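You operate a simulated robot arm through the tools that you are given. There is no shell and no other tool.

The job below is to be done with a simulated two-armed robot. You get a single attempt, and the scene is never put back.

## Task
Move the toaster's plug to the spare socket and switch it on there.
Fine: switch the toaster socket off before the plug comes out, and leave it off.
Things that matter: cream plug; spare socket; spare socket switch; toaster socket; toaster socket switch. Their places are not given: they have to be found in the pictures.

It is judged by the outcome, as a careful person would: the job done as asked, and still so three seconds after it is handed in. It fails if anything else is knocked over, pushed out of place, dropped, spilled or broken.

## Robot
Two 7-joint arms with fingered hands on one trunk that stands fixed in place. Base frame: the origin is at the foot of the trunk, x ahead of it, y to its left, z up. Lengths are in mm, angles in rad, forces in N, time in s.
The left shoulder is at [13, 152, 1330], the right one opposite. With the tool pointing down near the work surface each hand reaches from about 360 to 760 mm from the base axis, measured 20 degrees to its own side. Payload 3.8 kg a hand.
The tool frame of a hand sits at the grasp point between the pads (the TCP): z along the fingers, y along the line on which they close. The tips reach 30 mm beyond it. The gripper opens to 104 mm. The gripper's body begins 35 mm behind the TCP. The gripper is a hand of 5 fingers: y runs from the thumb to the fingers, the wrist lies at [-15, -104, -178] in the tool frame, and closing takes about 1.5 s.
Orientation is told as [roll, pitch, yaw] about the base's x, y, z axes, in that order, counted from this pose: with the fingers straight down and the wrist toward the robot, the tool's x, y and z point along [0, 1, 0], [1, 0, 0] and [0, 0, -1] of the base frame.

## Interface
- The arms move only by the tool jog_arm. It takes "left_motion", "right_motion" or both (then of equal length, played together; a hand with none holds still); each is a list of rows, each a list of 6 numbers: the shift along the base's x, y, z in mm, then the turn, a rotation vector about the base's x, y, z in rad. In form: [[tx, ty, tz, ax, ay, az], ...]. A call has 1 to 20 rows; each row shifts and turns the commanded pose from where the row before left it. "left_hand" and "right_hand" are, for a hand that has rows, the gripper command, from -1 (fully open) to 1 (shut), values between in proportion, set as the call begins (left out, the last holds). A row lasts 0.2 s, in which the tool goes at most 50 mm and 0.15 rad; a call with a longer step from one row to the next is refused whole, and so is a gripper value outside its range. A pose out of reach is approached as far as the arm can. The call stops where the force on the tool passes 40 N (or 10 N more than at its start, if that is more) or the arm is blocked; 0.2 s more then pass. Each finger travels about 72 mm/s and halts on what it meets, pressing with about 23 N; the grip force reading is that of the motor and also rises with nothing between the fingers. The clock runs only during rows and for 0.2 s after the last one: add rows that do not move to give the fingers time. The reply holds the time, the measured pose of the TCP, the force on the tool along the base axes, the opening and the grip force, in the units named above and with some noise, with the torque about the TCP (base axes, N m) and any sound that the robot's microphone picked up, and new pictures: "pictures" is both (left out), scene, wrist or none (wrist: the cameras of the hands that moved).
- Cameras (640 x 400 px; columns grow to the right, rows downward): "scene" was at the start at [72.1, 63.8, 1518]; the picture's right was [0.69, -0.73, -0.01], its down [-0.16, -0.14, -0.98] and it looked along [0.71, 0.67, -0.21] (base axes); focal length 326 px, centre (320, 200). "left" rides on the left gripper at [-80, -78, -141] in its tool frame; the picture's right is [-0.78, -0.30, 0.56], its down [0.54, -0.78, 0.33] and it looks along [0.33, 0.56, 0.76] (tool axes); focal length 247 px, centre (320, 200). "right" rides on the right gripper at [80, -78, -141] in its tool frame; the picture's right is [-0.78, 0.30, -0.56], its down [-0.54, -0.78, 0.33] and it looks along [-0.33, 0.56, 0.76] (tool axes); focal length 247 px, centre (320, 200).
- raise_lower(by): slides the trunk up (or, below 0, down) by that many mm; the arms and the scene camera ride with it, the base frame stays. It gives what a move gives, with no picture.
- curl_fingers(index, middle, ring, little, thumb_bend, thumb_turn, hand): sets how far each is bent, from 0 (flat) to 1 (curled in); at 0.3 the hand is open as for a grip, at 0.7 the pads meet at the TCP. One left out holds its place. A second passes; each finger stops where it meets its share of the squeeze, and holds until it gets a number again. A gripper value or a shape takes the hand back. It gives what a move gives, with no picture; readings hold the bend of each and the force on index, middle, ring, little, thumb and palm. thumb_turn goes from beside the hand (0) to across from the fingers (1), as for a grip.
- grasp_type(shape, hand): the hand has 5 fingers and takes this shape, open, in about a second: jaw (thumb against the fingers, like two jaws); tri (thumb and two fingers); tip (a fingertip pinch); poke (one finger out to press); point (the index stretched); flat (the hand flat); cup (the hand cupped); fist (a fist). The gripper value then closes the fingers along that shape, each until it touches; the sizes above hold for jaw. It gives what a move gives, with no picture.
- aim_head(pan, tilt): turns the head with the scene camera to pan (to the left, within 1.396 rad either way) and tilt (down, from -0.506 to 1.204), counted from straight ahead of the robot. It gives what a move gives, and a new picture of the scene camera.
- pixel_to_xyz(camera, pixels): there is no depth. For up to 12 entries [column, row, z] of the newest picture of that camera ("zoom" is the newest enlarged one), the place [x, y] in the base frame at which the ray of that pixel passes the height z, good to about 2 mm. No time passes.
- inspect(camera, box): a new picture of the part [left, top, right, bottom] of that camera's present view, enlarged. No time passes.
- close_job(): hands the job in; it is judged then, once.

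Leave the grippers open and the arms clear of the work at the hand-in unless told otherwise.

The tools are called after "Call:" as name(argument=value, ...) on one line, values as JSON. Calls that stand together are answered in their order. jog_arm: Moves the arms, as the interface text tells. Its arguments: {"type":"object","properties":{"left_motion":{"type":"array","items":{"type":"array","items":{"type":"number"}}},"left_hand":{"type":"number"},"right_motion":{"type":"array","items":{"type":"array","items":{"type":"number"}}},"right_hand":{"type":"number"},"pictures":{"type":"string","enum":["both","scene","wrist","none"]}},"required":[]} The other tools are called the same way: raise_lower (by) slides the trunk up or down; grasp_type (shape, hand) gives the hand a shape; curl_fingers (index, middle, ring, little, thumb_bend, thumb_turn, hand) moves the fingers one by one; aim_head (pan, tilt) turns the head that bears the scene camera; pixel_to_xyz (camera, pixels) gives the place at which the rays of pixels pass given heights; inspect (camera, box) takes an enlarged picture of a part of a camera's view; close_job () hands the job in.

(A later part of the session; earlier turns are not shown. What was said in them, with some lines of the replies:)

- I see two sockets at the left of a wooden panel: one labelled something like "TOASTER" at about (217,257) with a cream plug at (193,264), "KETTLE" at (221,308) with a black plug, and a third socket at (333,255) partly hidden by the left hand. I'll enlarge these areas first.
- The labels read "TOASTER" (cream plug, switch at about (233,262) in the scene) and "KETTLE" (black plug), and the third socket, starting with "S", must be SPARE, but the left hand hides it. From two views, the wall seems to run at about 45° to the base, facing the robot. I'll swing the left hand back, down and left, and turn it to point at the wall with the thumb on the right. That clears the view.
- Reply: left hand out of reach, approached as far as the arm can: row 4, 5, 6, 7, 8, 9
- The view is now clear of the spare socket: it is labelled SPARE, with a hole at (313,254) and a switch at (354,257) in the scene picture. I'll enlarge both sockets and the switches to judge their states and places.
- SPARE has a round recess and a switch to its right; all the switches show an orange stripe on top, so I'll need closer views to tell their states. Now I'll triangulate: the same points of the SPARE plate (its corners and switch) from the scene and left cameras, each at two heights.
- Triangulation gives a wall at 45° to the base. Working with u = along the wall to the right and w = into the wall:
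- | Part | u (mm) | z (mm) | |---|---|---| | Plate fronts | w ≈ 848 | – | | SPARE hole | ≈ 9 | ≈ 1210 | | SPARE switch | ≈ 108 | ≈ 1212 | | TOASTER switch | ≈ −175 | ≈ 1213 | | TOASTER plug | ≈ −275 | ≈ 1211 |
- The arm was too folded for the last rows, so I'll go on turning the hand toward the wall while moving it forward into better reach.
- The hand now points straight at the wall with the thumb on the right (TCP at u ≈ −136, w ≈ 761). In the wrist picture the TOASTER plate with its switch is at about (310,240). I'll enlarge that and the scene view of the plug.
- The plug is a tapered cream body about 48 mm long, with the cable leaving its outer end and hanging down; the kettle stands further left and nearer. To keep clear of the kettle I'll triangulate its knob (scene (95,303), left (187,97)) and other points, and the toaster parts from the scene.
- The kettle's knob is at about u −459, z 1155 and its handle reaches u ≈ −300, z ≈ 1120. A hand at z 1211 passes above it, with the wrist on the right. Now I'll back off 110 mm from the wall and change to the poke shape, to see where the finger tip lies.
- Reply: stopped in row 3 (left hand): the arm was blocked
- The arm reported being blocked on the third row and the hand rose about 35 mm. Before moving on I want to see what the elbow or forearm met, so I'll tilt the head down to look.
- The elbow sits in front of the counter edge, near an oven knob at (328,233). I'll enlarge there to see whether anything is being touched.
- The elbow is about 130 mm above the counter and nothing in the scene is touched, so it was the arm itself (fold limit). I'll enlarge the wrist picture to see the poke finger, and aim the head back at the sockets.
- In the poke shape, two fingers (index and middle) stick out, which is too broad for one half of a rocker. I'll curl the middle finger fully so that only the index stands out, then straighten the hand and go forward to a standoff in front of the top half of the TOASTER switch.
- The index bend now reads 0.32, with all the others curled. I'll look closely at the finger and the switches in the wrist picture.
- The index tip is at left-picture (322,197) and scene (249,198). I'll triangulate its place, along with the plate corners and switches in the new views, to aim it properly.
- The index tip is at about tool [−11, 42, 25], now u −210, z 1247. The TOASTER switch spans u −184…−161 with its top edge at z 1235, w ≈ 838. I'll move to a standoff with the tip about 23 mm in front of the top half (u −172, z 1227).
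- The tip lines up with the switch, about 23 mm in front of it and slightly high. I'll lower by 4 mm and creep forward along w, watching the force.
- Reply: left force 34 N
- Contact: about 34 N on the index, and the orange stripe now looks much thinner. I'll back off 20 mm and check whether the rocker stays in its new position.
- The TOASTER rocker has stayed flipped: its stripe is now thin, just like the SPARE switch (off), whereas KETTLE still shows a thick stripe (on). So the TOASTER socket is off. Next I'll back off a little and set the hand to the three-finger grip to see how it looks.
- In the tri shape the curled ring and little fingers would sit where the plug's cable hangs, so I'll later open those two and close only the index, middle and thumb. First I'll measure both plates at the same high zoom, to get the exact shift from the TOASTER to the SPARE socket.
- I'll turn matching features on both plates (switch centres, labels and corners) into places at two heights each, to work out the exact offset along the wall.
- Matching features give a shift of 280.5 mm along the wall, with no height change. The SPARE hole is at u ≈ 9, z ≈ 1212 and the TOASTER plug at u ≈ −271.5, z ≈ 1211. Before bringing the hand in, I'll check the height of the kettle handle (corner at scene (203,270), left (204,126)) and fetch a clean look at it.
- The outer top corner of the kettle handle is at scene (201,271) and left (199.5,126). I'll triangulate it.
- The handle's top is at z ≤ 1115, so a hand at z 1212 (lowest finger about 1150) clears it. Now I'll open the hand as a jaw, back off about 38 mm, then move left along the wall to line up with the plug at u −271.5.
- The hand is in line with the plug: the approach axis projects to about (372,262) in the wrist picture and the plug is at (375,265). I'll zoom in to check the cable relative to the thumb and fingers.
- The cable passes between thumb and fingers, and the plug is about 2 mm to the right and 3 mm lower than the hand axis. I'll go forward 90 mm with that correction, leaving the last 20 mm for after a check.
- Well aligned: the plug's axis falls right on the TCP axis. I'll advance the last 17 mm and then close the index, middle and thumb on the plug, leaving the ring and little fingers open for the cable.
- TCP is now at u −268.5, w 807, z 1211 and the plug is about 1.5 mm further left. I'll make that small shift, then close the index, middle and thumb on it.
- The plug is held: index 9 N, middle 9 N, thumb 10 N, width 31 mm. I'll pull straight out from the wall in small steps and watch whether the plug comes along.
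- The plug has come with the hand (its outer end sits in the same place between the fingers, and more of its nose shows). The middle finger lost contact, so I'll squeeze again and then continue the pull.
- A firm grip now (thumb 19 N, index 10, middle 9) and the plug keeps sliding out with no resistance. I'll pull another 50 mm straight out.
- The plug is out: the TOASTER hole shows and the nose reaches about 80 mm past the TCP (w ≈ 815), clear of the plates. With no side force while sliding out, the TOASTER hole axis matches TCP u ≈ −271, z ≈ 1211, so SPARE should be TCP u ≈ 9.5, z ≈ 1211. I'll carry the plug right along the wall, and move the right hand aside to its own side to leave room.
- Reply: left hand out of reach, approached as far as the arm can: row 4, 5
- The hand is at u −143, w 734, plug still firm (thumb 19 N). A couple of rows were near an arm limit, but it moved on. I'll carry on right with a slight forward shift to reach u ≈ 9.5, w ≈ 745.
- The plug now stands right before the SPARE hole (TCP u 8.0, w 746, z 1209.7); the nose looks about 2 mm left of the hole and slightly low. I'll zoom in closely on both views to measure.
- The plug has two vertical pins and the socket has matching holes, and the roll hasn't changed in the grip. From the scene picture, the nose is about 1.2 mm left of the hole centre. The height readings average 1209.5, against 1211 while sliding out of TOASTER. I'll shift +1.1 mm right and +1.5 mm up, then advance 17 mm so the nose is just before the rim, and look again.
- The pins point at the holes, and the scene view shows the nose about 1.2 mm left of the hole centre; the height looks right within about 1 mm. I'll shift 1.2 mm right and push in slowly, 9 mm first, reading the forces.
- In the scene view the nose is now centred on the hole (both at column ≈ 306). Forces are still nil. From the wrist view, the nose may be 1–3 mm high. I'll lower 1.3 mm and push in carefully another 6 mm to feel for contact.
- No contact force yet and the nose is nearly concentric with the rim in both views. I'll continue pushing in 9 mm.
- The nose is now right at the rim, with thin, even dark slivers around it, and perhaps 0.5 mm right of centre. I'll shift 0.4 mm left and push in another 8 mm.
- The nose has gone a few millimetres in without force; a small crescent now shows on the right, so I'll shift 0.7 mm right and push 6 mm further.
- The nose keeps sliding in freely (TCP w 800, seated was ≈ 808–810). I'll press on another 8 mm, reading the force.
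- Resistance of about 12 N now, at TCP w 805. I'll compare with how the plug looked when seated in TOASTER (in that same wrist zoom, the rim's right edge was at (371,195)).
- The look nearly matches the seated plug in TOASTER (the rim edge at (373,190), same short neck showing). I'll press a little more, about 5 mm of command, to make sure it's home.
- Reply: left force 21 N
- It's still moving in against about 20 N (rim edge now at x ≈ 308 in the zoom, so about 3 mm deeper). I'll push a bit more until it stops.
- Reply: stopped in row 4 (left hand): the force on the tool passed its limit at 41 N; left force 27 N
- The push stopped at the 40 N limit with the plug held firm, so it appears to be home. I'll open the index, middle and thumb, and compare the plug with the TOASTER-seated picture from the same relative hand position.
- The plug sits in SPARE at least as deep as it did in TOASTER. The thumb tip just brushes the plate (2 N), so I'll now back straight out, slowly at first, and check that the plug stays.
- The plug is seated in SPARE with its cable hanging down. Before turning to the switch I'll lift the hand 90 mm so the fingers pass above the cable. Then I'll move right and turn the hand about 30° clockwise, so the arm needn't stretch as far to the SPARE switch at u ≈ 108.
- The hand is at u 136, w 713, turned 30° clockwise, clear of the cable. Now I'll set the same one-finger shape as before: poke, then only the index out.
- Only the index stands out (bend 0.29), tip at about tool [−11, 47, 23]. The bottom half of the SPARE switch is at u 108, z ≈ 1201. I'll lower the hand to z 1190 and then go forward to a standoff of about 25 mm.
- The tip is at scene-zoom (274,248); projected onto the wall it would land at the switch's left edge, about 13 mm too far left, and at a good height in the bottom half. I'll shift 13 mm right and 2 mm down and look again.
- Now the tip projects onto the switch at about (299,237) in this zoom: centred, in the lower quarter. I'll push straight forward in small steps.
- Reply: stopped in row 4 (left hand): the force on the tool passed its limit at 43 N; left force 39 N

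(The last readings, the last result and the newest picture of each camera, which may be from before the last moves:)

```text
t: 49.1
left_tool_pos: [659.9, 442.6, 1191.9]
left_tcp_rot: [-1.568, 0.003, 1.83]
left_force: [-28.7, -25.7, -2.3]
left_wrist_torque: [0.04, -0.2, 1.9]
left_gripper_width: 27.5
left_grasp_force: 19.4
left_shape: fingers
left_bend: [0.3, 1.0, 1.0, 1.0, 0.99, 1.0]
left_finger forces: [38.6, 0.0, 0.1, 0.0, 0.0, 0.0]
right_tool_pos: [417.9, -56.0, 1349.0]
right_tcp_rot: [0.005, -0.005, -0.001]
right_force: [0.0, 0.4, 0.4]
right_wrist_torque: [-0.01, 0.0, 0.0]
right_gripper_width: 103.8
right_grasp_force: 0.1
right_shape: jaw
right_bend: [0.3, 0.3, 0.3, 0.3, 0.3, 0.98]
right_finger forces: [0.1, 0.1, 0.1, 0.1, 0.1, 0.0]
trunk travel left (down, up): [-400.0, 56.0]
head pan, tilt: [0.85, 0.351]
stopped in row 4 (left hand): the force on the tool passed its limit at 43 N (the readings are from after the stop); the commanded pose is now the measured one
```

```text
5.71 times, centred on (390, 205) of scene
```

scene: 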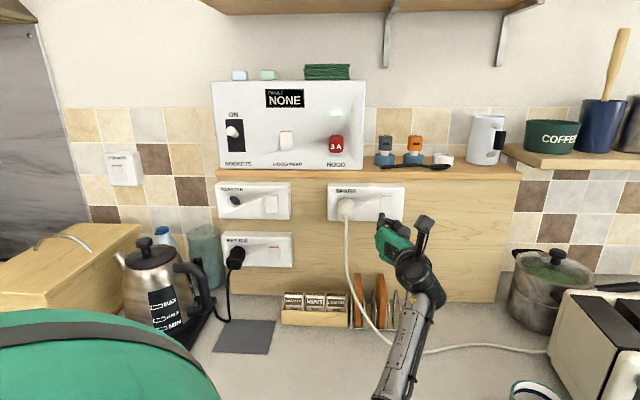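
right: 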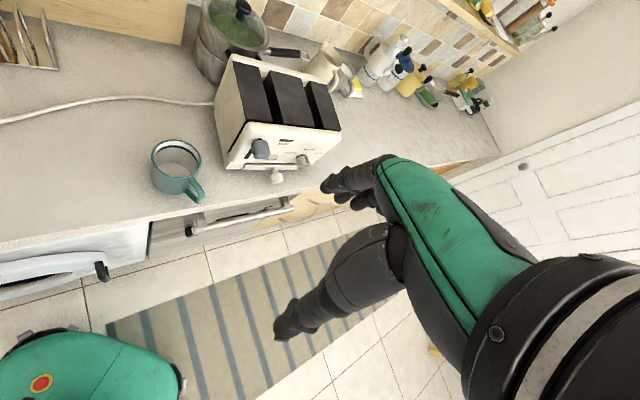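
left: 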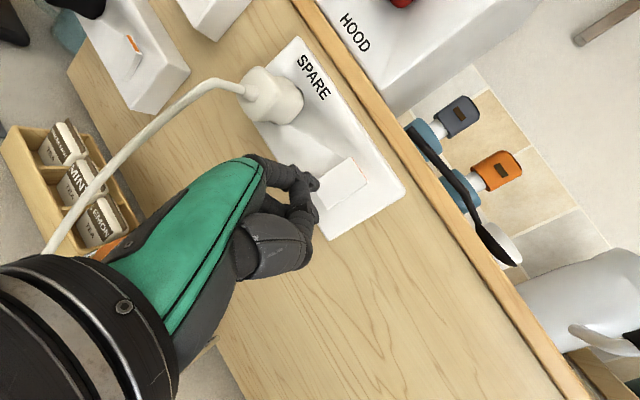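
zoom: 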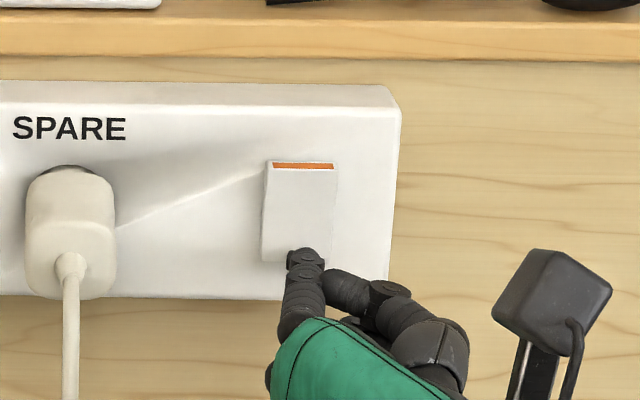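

The switch has flipped: the thick orange stripe now shows at the top (on). I'll back straight off 50 mm and check that it stays.

Call:
jog_arm(left_motion=[[-4, -4, 0, 0, 0, 0], [-8, -8, 0, 0, 0, 0], [-12, -12, 0, 0, 0, 0], [-12, -12, 0, 0, 0, 0]], pictures="scene")

Call:
inspect(camera="scene", box=[320, 170, 420, 240])

Call:
inspect(camera="scene", box=[205, 170, 305, 275])

Call:
inspect(camera="scene", box=[205, 70, 385, 180])

```text
t: 50.1
left_tool_pos: [627.9, 412.2, 1189.6]
left_tcp_rot: [-1.563, 0.004, 1.832]
left_force: [0.2, 0.5, -0.5]
left_wrist_torque: [-0.04, -0.01, -0.03]
left_gripper_width: 27.3
left_grasp_force: 0.0
left_shape: fingers
left_bend: [0.29, 1.0, 1.0, 1.0, 0.99, 1.0]
left_finger forces: [0.0, 0.0, 0.1, 0.0, 0.0, 0.0]
right_tool_pos: [423.7, -51.6, 1346.7]
right_tcp_rot: [0.0, -0.002, -0.001]
right_force: [-0.3, 0.2, 0.4]
right_wrist_torque: [-0.01, -0.04, 0.03]
right_gripper_width: 103.6
right_grasp_force: 0.1
right_shape: jaw
right_bend: [0.3, 0.3, 0.3, 0.3, 0.3, 0.98]
right_finger forces: [0.0, 0.0, 0.1, 0.1, 0.0, 0.1]
trunk travel left (down, up): [-400.0, 56.0]
head pan, tilt: [0.85, 0.351]
```

scene: 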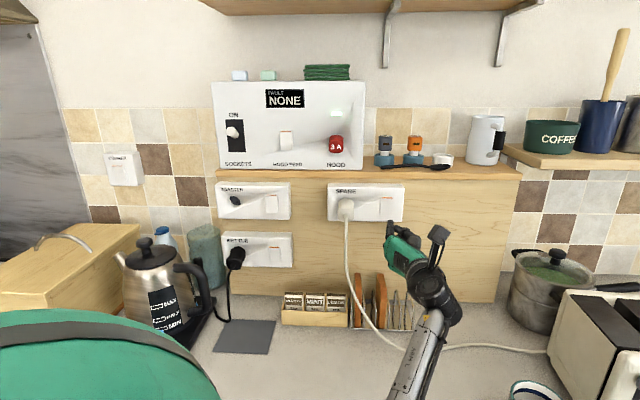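

```text
5.71 times, centred on (370, 205) of scene
```

zoom: 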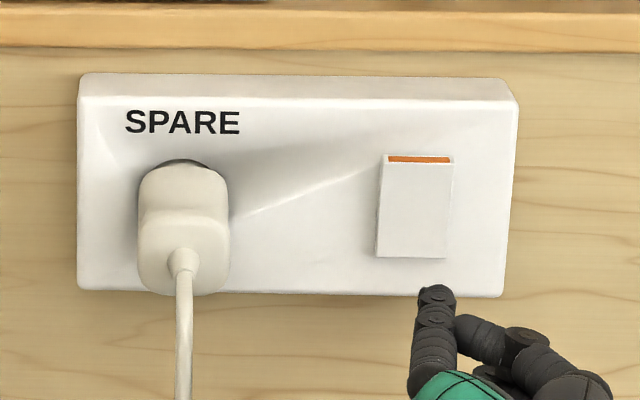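

```text
3.81 times, centred on (255, 222) of scene
```

zoom: 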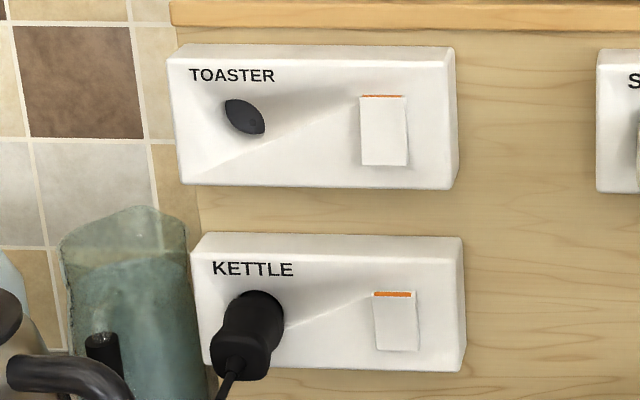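

```text
3.56 times, centred on (295, 125) of scene
```

zoom: 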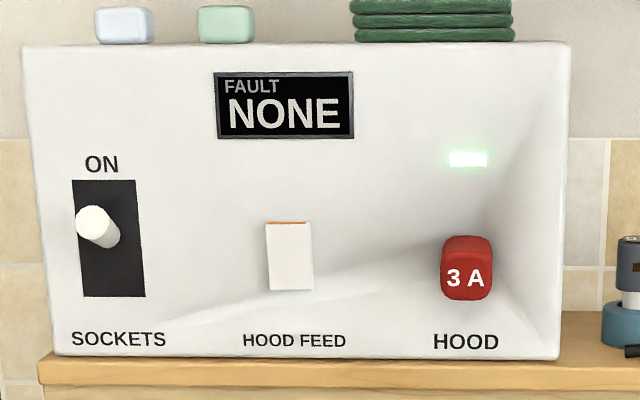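

SPARE is on (thick stripe) with the plug in it, TOASTER is off (thin stripe) and empty, KETTLE is unchanged and FAULT reads NONE. I'll now retreat the hand well clear of the wall and open it.

Call:
jog_arm(left_motion=[[-15, -15, 5, 0, 0, 0], [-15, -15, 5, 0, 0, 0], [-15, -15, 10, 0, 0, 0], [-15, -15, 15, 0, 0, 0], [0, 0, 20, 0, 0, 0], [0, 0, 20, 0, 0, 0]], pictures="none")

Call:
grasp_type(hand="left", shape="jaw")

Call:
aim_head(pan=0.6, tilt=0.4)

Call:
inspect(camera="left", box=[0, 0, 640, 400])

```text
t: 51.5
left_tool_pos: [565.5, 368.2, 1264.4]
left_tcp_rot: [-1.567, -0.041, 1.851]
left_force: [-0.3, 0.2, 0.2]
left_wrist_torque: [0.03, -0.01, -0.01]
left_gripper_width: 27.1
left_grasp_force: 0.0
left_shape: fingers
left_bend: [0.29, 1.0, 1.0, 1.0, 0.99, 1.0]
left_finger forces: [0.0, 0.1, 0.1, 0.0, 0.1, 0.0]
right_tool_pos: [424.1, -48.9, 1346.9]
right_tcp_rot: [0.0, 0.001, -0.001]
right_force: [0.1, -0.3, -0.7]
right_wrist_torque: [0.0, 0.0, 0.03]
right_gripper_width: 103.6
right_grasp_force: 0.1
right_shape: jaw
right_bend: [0.3, 0.3, 0.3, 0.3, 0.3, 0.98]
right_finger forces: [0.0, 0.0, 0.1, 0.0, 0.1, 0.1]
trunk travel left (down, up): [-400.0, 56.0]
head pan, tilt: [0.85, 0.351]
```

```text
t: 52.4
left_tool_pos: [565.3, 367.2, 1265.4]
left_tcp_rot: [-1.571, -0.04, 1.851]
left_force: [0.1, 0.2, -0.1]
left_wrist_torque: [0.01, 0.01, -0.02]
left_gripper_width: 103.6
left_grasp_force: 0.1
left_shape: jaw
left_bend: [0.3, 0.3, 0.3, 0.3, 0.3, 0.98]
left_finger forces: [0.1, 0.0, 0.0, 0.0, 0.0, 0.0]
right_tool_pos: [424.1, -49.7, 1345.9]
right_tcp_rot: [-0.001, -0.001, -0.002]
right_force: [0.4, 0.8, 0.0]
right_wrist_torque: [-0.01, -0.02, -0.03]
right_gripper_width: 103.5
right_grasp_force: 0.0
right_shape: jaw
right_bend: [0.3, 0.3, 0.3, 0.3, 0.3, 0.98]
right_finger forces: [0.1, 0.0, 0.0, 0.1, 0.0, 0.1]
trunk travel left (down, up): [-400.0, 56.0]
head pan, tilt: [0.85, 0.351]
```

```text
t: 53.2
left_tool_pos: [565.6, 367.0, 1267.8]
left_tcp_rot: [-1.573, -0.036, 1.85]
left_force: [-0.6, 0.8, -0.2]
left_wrist_torque: [0.01, 0.0, -0.03]
left_gripper_width: 103.5
left_grasp_force: 0.1
left_shape: jaw
left_bend: [0.3, 0.3, 0.3, 0.3, 0.3, 0.98]
left_finger forces: [0.0, 0.0, 0.0, 0.0, 0.1, 0.0]
right_tool_pos: [424.4, -49.3, 1346.9]
right_tcp_rot: [0.0, 0.002, 0.0]
right_force: [0.6, 0.3, -0.3]
right_wrist_torque: [-0.02, -0.01, -0.01]
right_gripper_width: 103.7
right_grasp_force: 0.0
right_shape: jaw
right_bend: [0.3, 0.3, 0.3, 0.3, 0.3, 0.98]
right_finger forces: [0.1, 0.0, 0.0, 0.1, 0.0, 0.0]
trunk travel left (down, up): [-400.0, 56.0]
head pan, tilt: [0.6, 0.4]
```

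scene: 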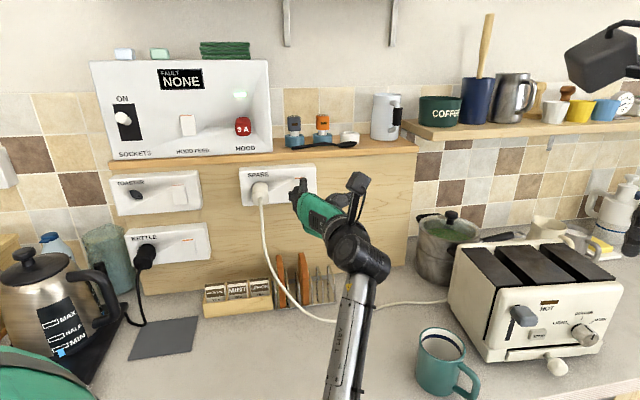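

```text
1.00 times, centred on (320, 200) of left (not enlarged: the box is as wide or as high as the picture)
```

zoom: 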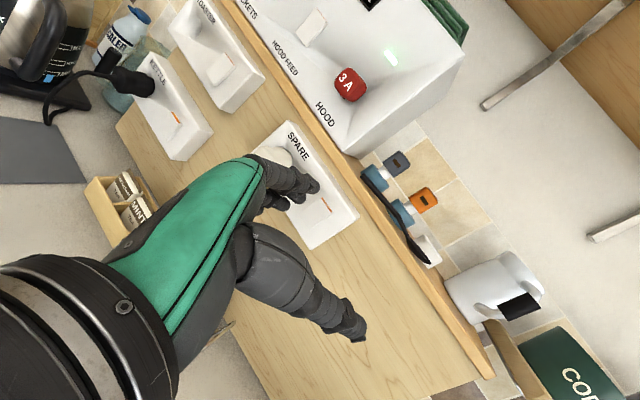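

Everything stands in place. I'll look closely at the toaster's front (around (540,310)) for any indicator, and at the SPARE plug and switch once more.

Call:
inspect(camera="scene", box=[470, 270, 630, 390])

Call:
inspect(camera="scene", box=[100, 150, 330, 290])

Call:
inspect(camera="scene", box=[235, 155, 325, 215])

```text
3.33 times, centred on (550, 330) of scene
```

zoom: 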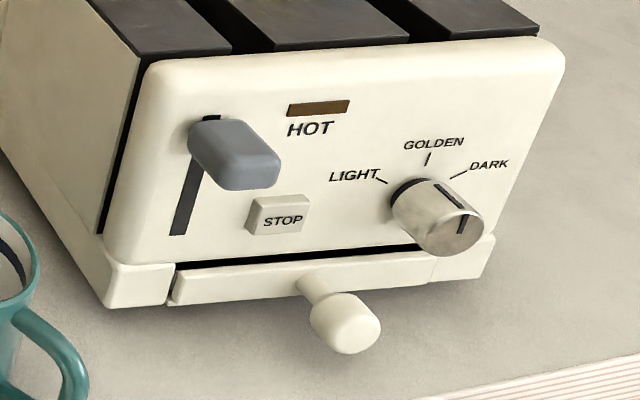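

```text
2.78 times, centred on (215, 220) of scene
```

zoom: 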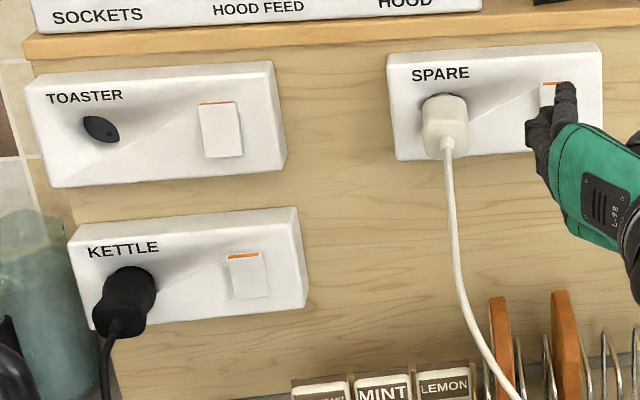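

```text
6.67 times, centred on (280, 185) of scene
```

zoom: 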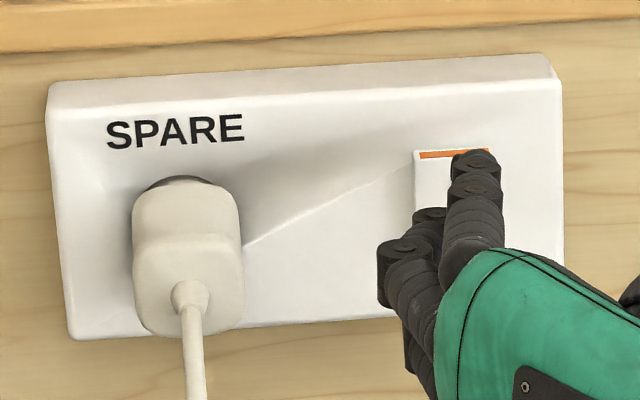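

The switches are as wanted. As a last check of the seating depth, I'll aim the head back to the earlier direction and compare how far the plug's outer end stands out now with how far it did in TOASTER.

Call:
aim_head(pan=0.85, tilt=0.351)

Call:
inspect(camera="scene", box=[320, 170, 410, 230])

```text
t: 53.9
left_tool_pos: [566.1, 366.6, 1269.2]
left_tcp_rot: [-1.577, -0.037, 1.85]
left_force: [-0.1, -0.3, 0.2]
left_wrist_torque: [0.0, 0.0, 0.0]
left_gripper_width: 103.4
left_grasp_force: 0.1
left_shape: jaw
left_bend: [0.3, 0.3, 0.3, 0.3, 0.3, 0.98]
left_finger forces: [0.0, 0.1, 0.0, 0.1, 0.0, 0.0]
right_tool_pos: [425.0, -50.6, 1346.7]
right_tcp_rot: [0.002, 0.002, -0.001]
right_force: [0.4, 0.8, 0.0]
right_wrist_torque: [0.02, -0.01, 0.02]
right_gripper_width: 103.5
right_grasp_force: 0.1
right_shape: jaw
right_bend: [0.3, 0.3, 0.3, 0.3, 0.3, 0.98]
right_finger forces: [0.0, 0.0, 0.1, 0.1, 0.0, 0.1]
trunk travel left (down, up): [-400.0, 56.0]
head pan, tilt: [0.85, 0.351]
```

scene: 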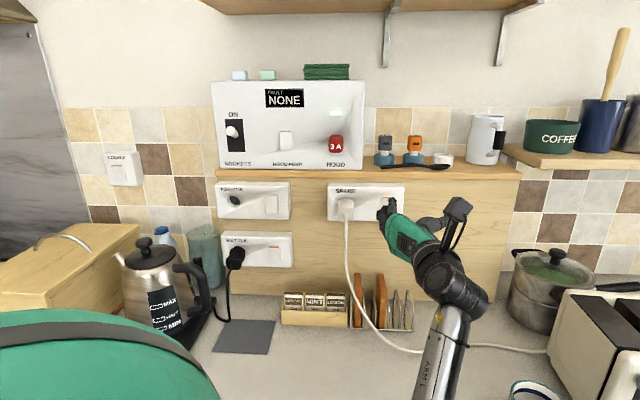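

```text
6.67 times, centred on (365, 200) of scene
```

zoom: 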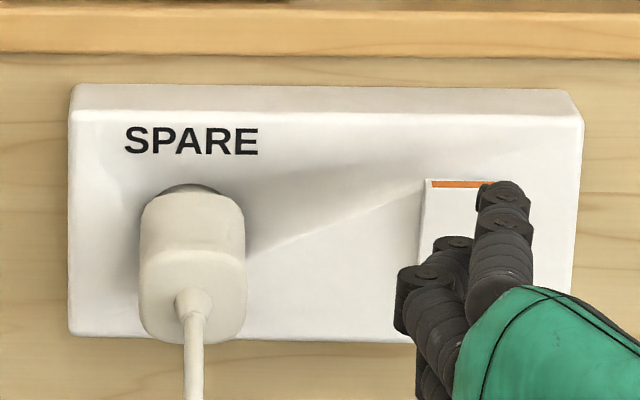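

Relative to the label, the plug's rim, crease and bottom edges lie at rows +44, +112 and +203. In TOASTER they were +43, +113 and +200, so it's seated to the same depth. I'll move the hand a little up and off its fold limit so it holds still, then have a final look.

Call:
jog_arm(left_motion=[[8, 4, 15, 0, 0, 0], [8, 4, 15, 0, 0, 0], [0, 0, 0, 0, 0, 0], [0, 0, 0, 0, 0, 0], [0, 0, 0, 0, 0, 0], [0, 0, 0, 0, 0, 0]], pictures="both")

Call:
inspect(camera="scene", box=[200, 60, 420, 280])

```text
t: 55.3
left_tool_pos: [583.2, 365.8, 1292.7]
left_tcp_rot: [-1.565, 0.001, 1.834]
left_force: [-0.2, 0.3, 0.6]
left_wrist_torque: [0.03, -0.01, 0.01]
left_gripper_width: 103.5
left_grasp_force: 0.1
left_shape: jaw
left_bend: [0.3, 0.3, 0.3, 0.3, 0.3, 0.98]
left_finger forces: [0.0, 0.0, 0.1, 0.0, 0.0, 0.1]
right_tool_pos: [424.6, -49.5, 1346.1]
right_tcp_rot: [0.0, 0.0, -0.001]
right_force: [0.2, -0.7, -0.5]
right_wrist_torque: [0.01, -0.01, 0.0]
right_gripper_width: 104.0
right_grasp_force: 0.1
right_shape: jaw
right_bend: [0.3, 0.3, 0.3, 0.3, 0.3, 0.98]
right_finger forces: [0.0, 0.0, 0.1, 0.0, 0.0, 0.0]
trunk travel left (down, up): [-400.0, 56.0]
head pan, tilt: [0.85, 0.351]
```

scene: 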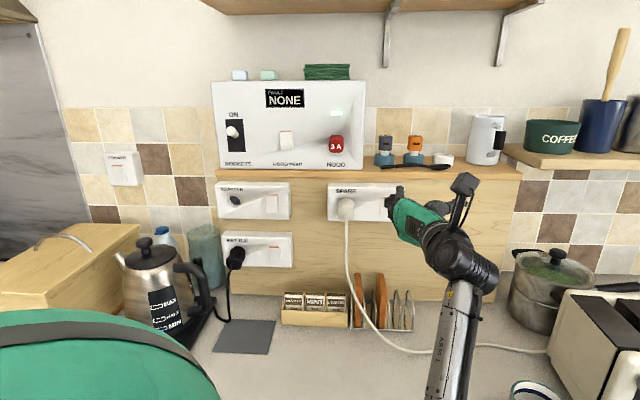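
left: 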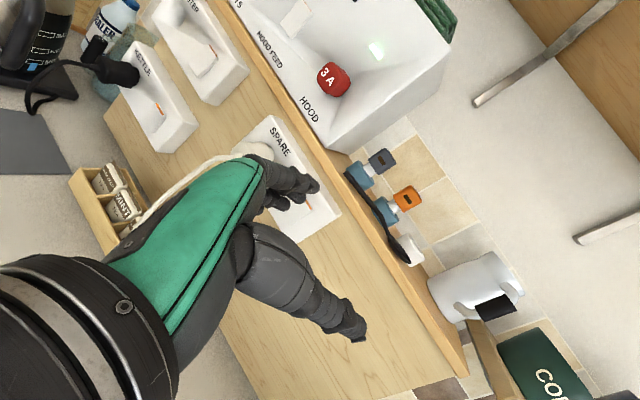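

```text
1.82 times, centred on (310, 170) of scene
```

zoom: 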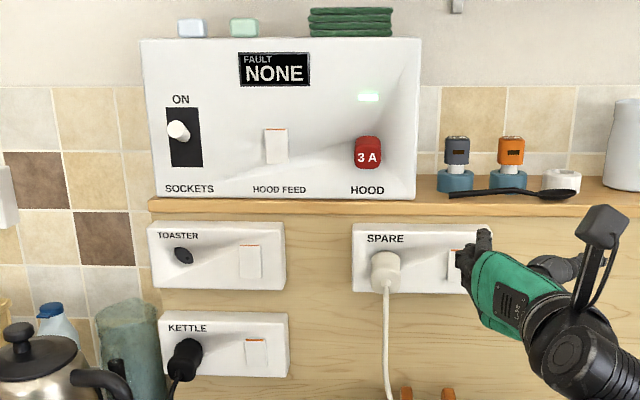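

All is as wanted:
- **Plug:** the cream plug is in SPARE.
- **SPARE switch:** on.
- **TOASTER socket:** empty and switched off.
- **Panel:** KETTLE is untouched and FAULT reads NONE.

Both hands are open and clear, and nothing else has moved. I'm handing in the job.

Call:
close_job()

```text
The job is handed in.
```

The toaster's cream plug is now in the SPARE socket, and that socket is switched on. I switched the TOASTER socket off before pulling the plug, and it is still off.

- **Plug:** it went in until the push reached the 40 N force limit. It stands out from the plate about as far as it did in TOASTER, within a millimetre or two.
- **Power:** I couldn't confirm the toaster has power. It shows no light I could check, so I relied on the SPARE switch showing the same thick orange stripe as KETTLE.
- **Everything else:** KETTLE is unchanged, the panel still reads FAULT NONE, and nothing else looked moved or knocked over in the final pictures.

Both hands are open and clear; the left one is about 15 cm from the wall.
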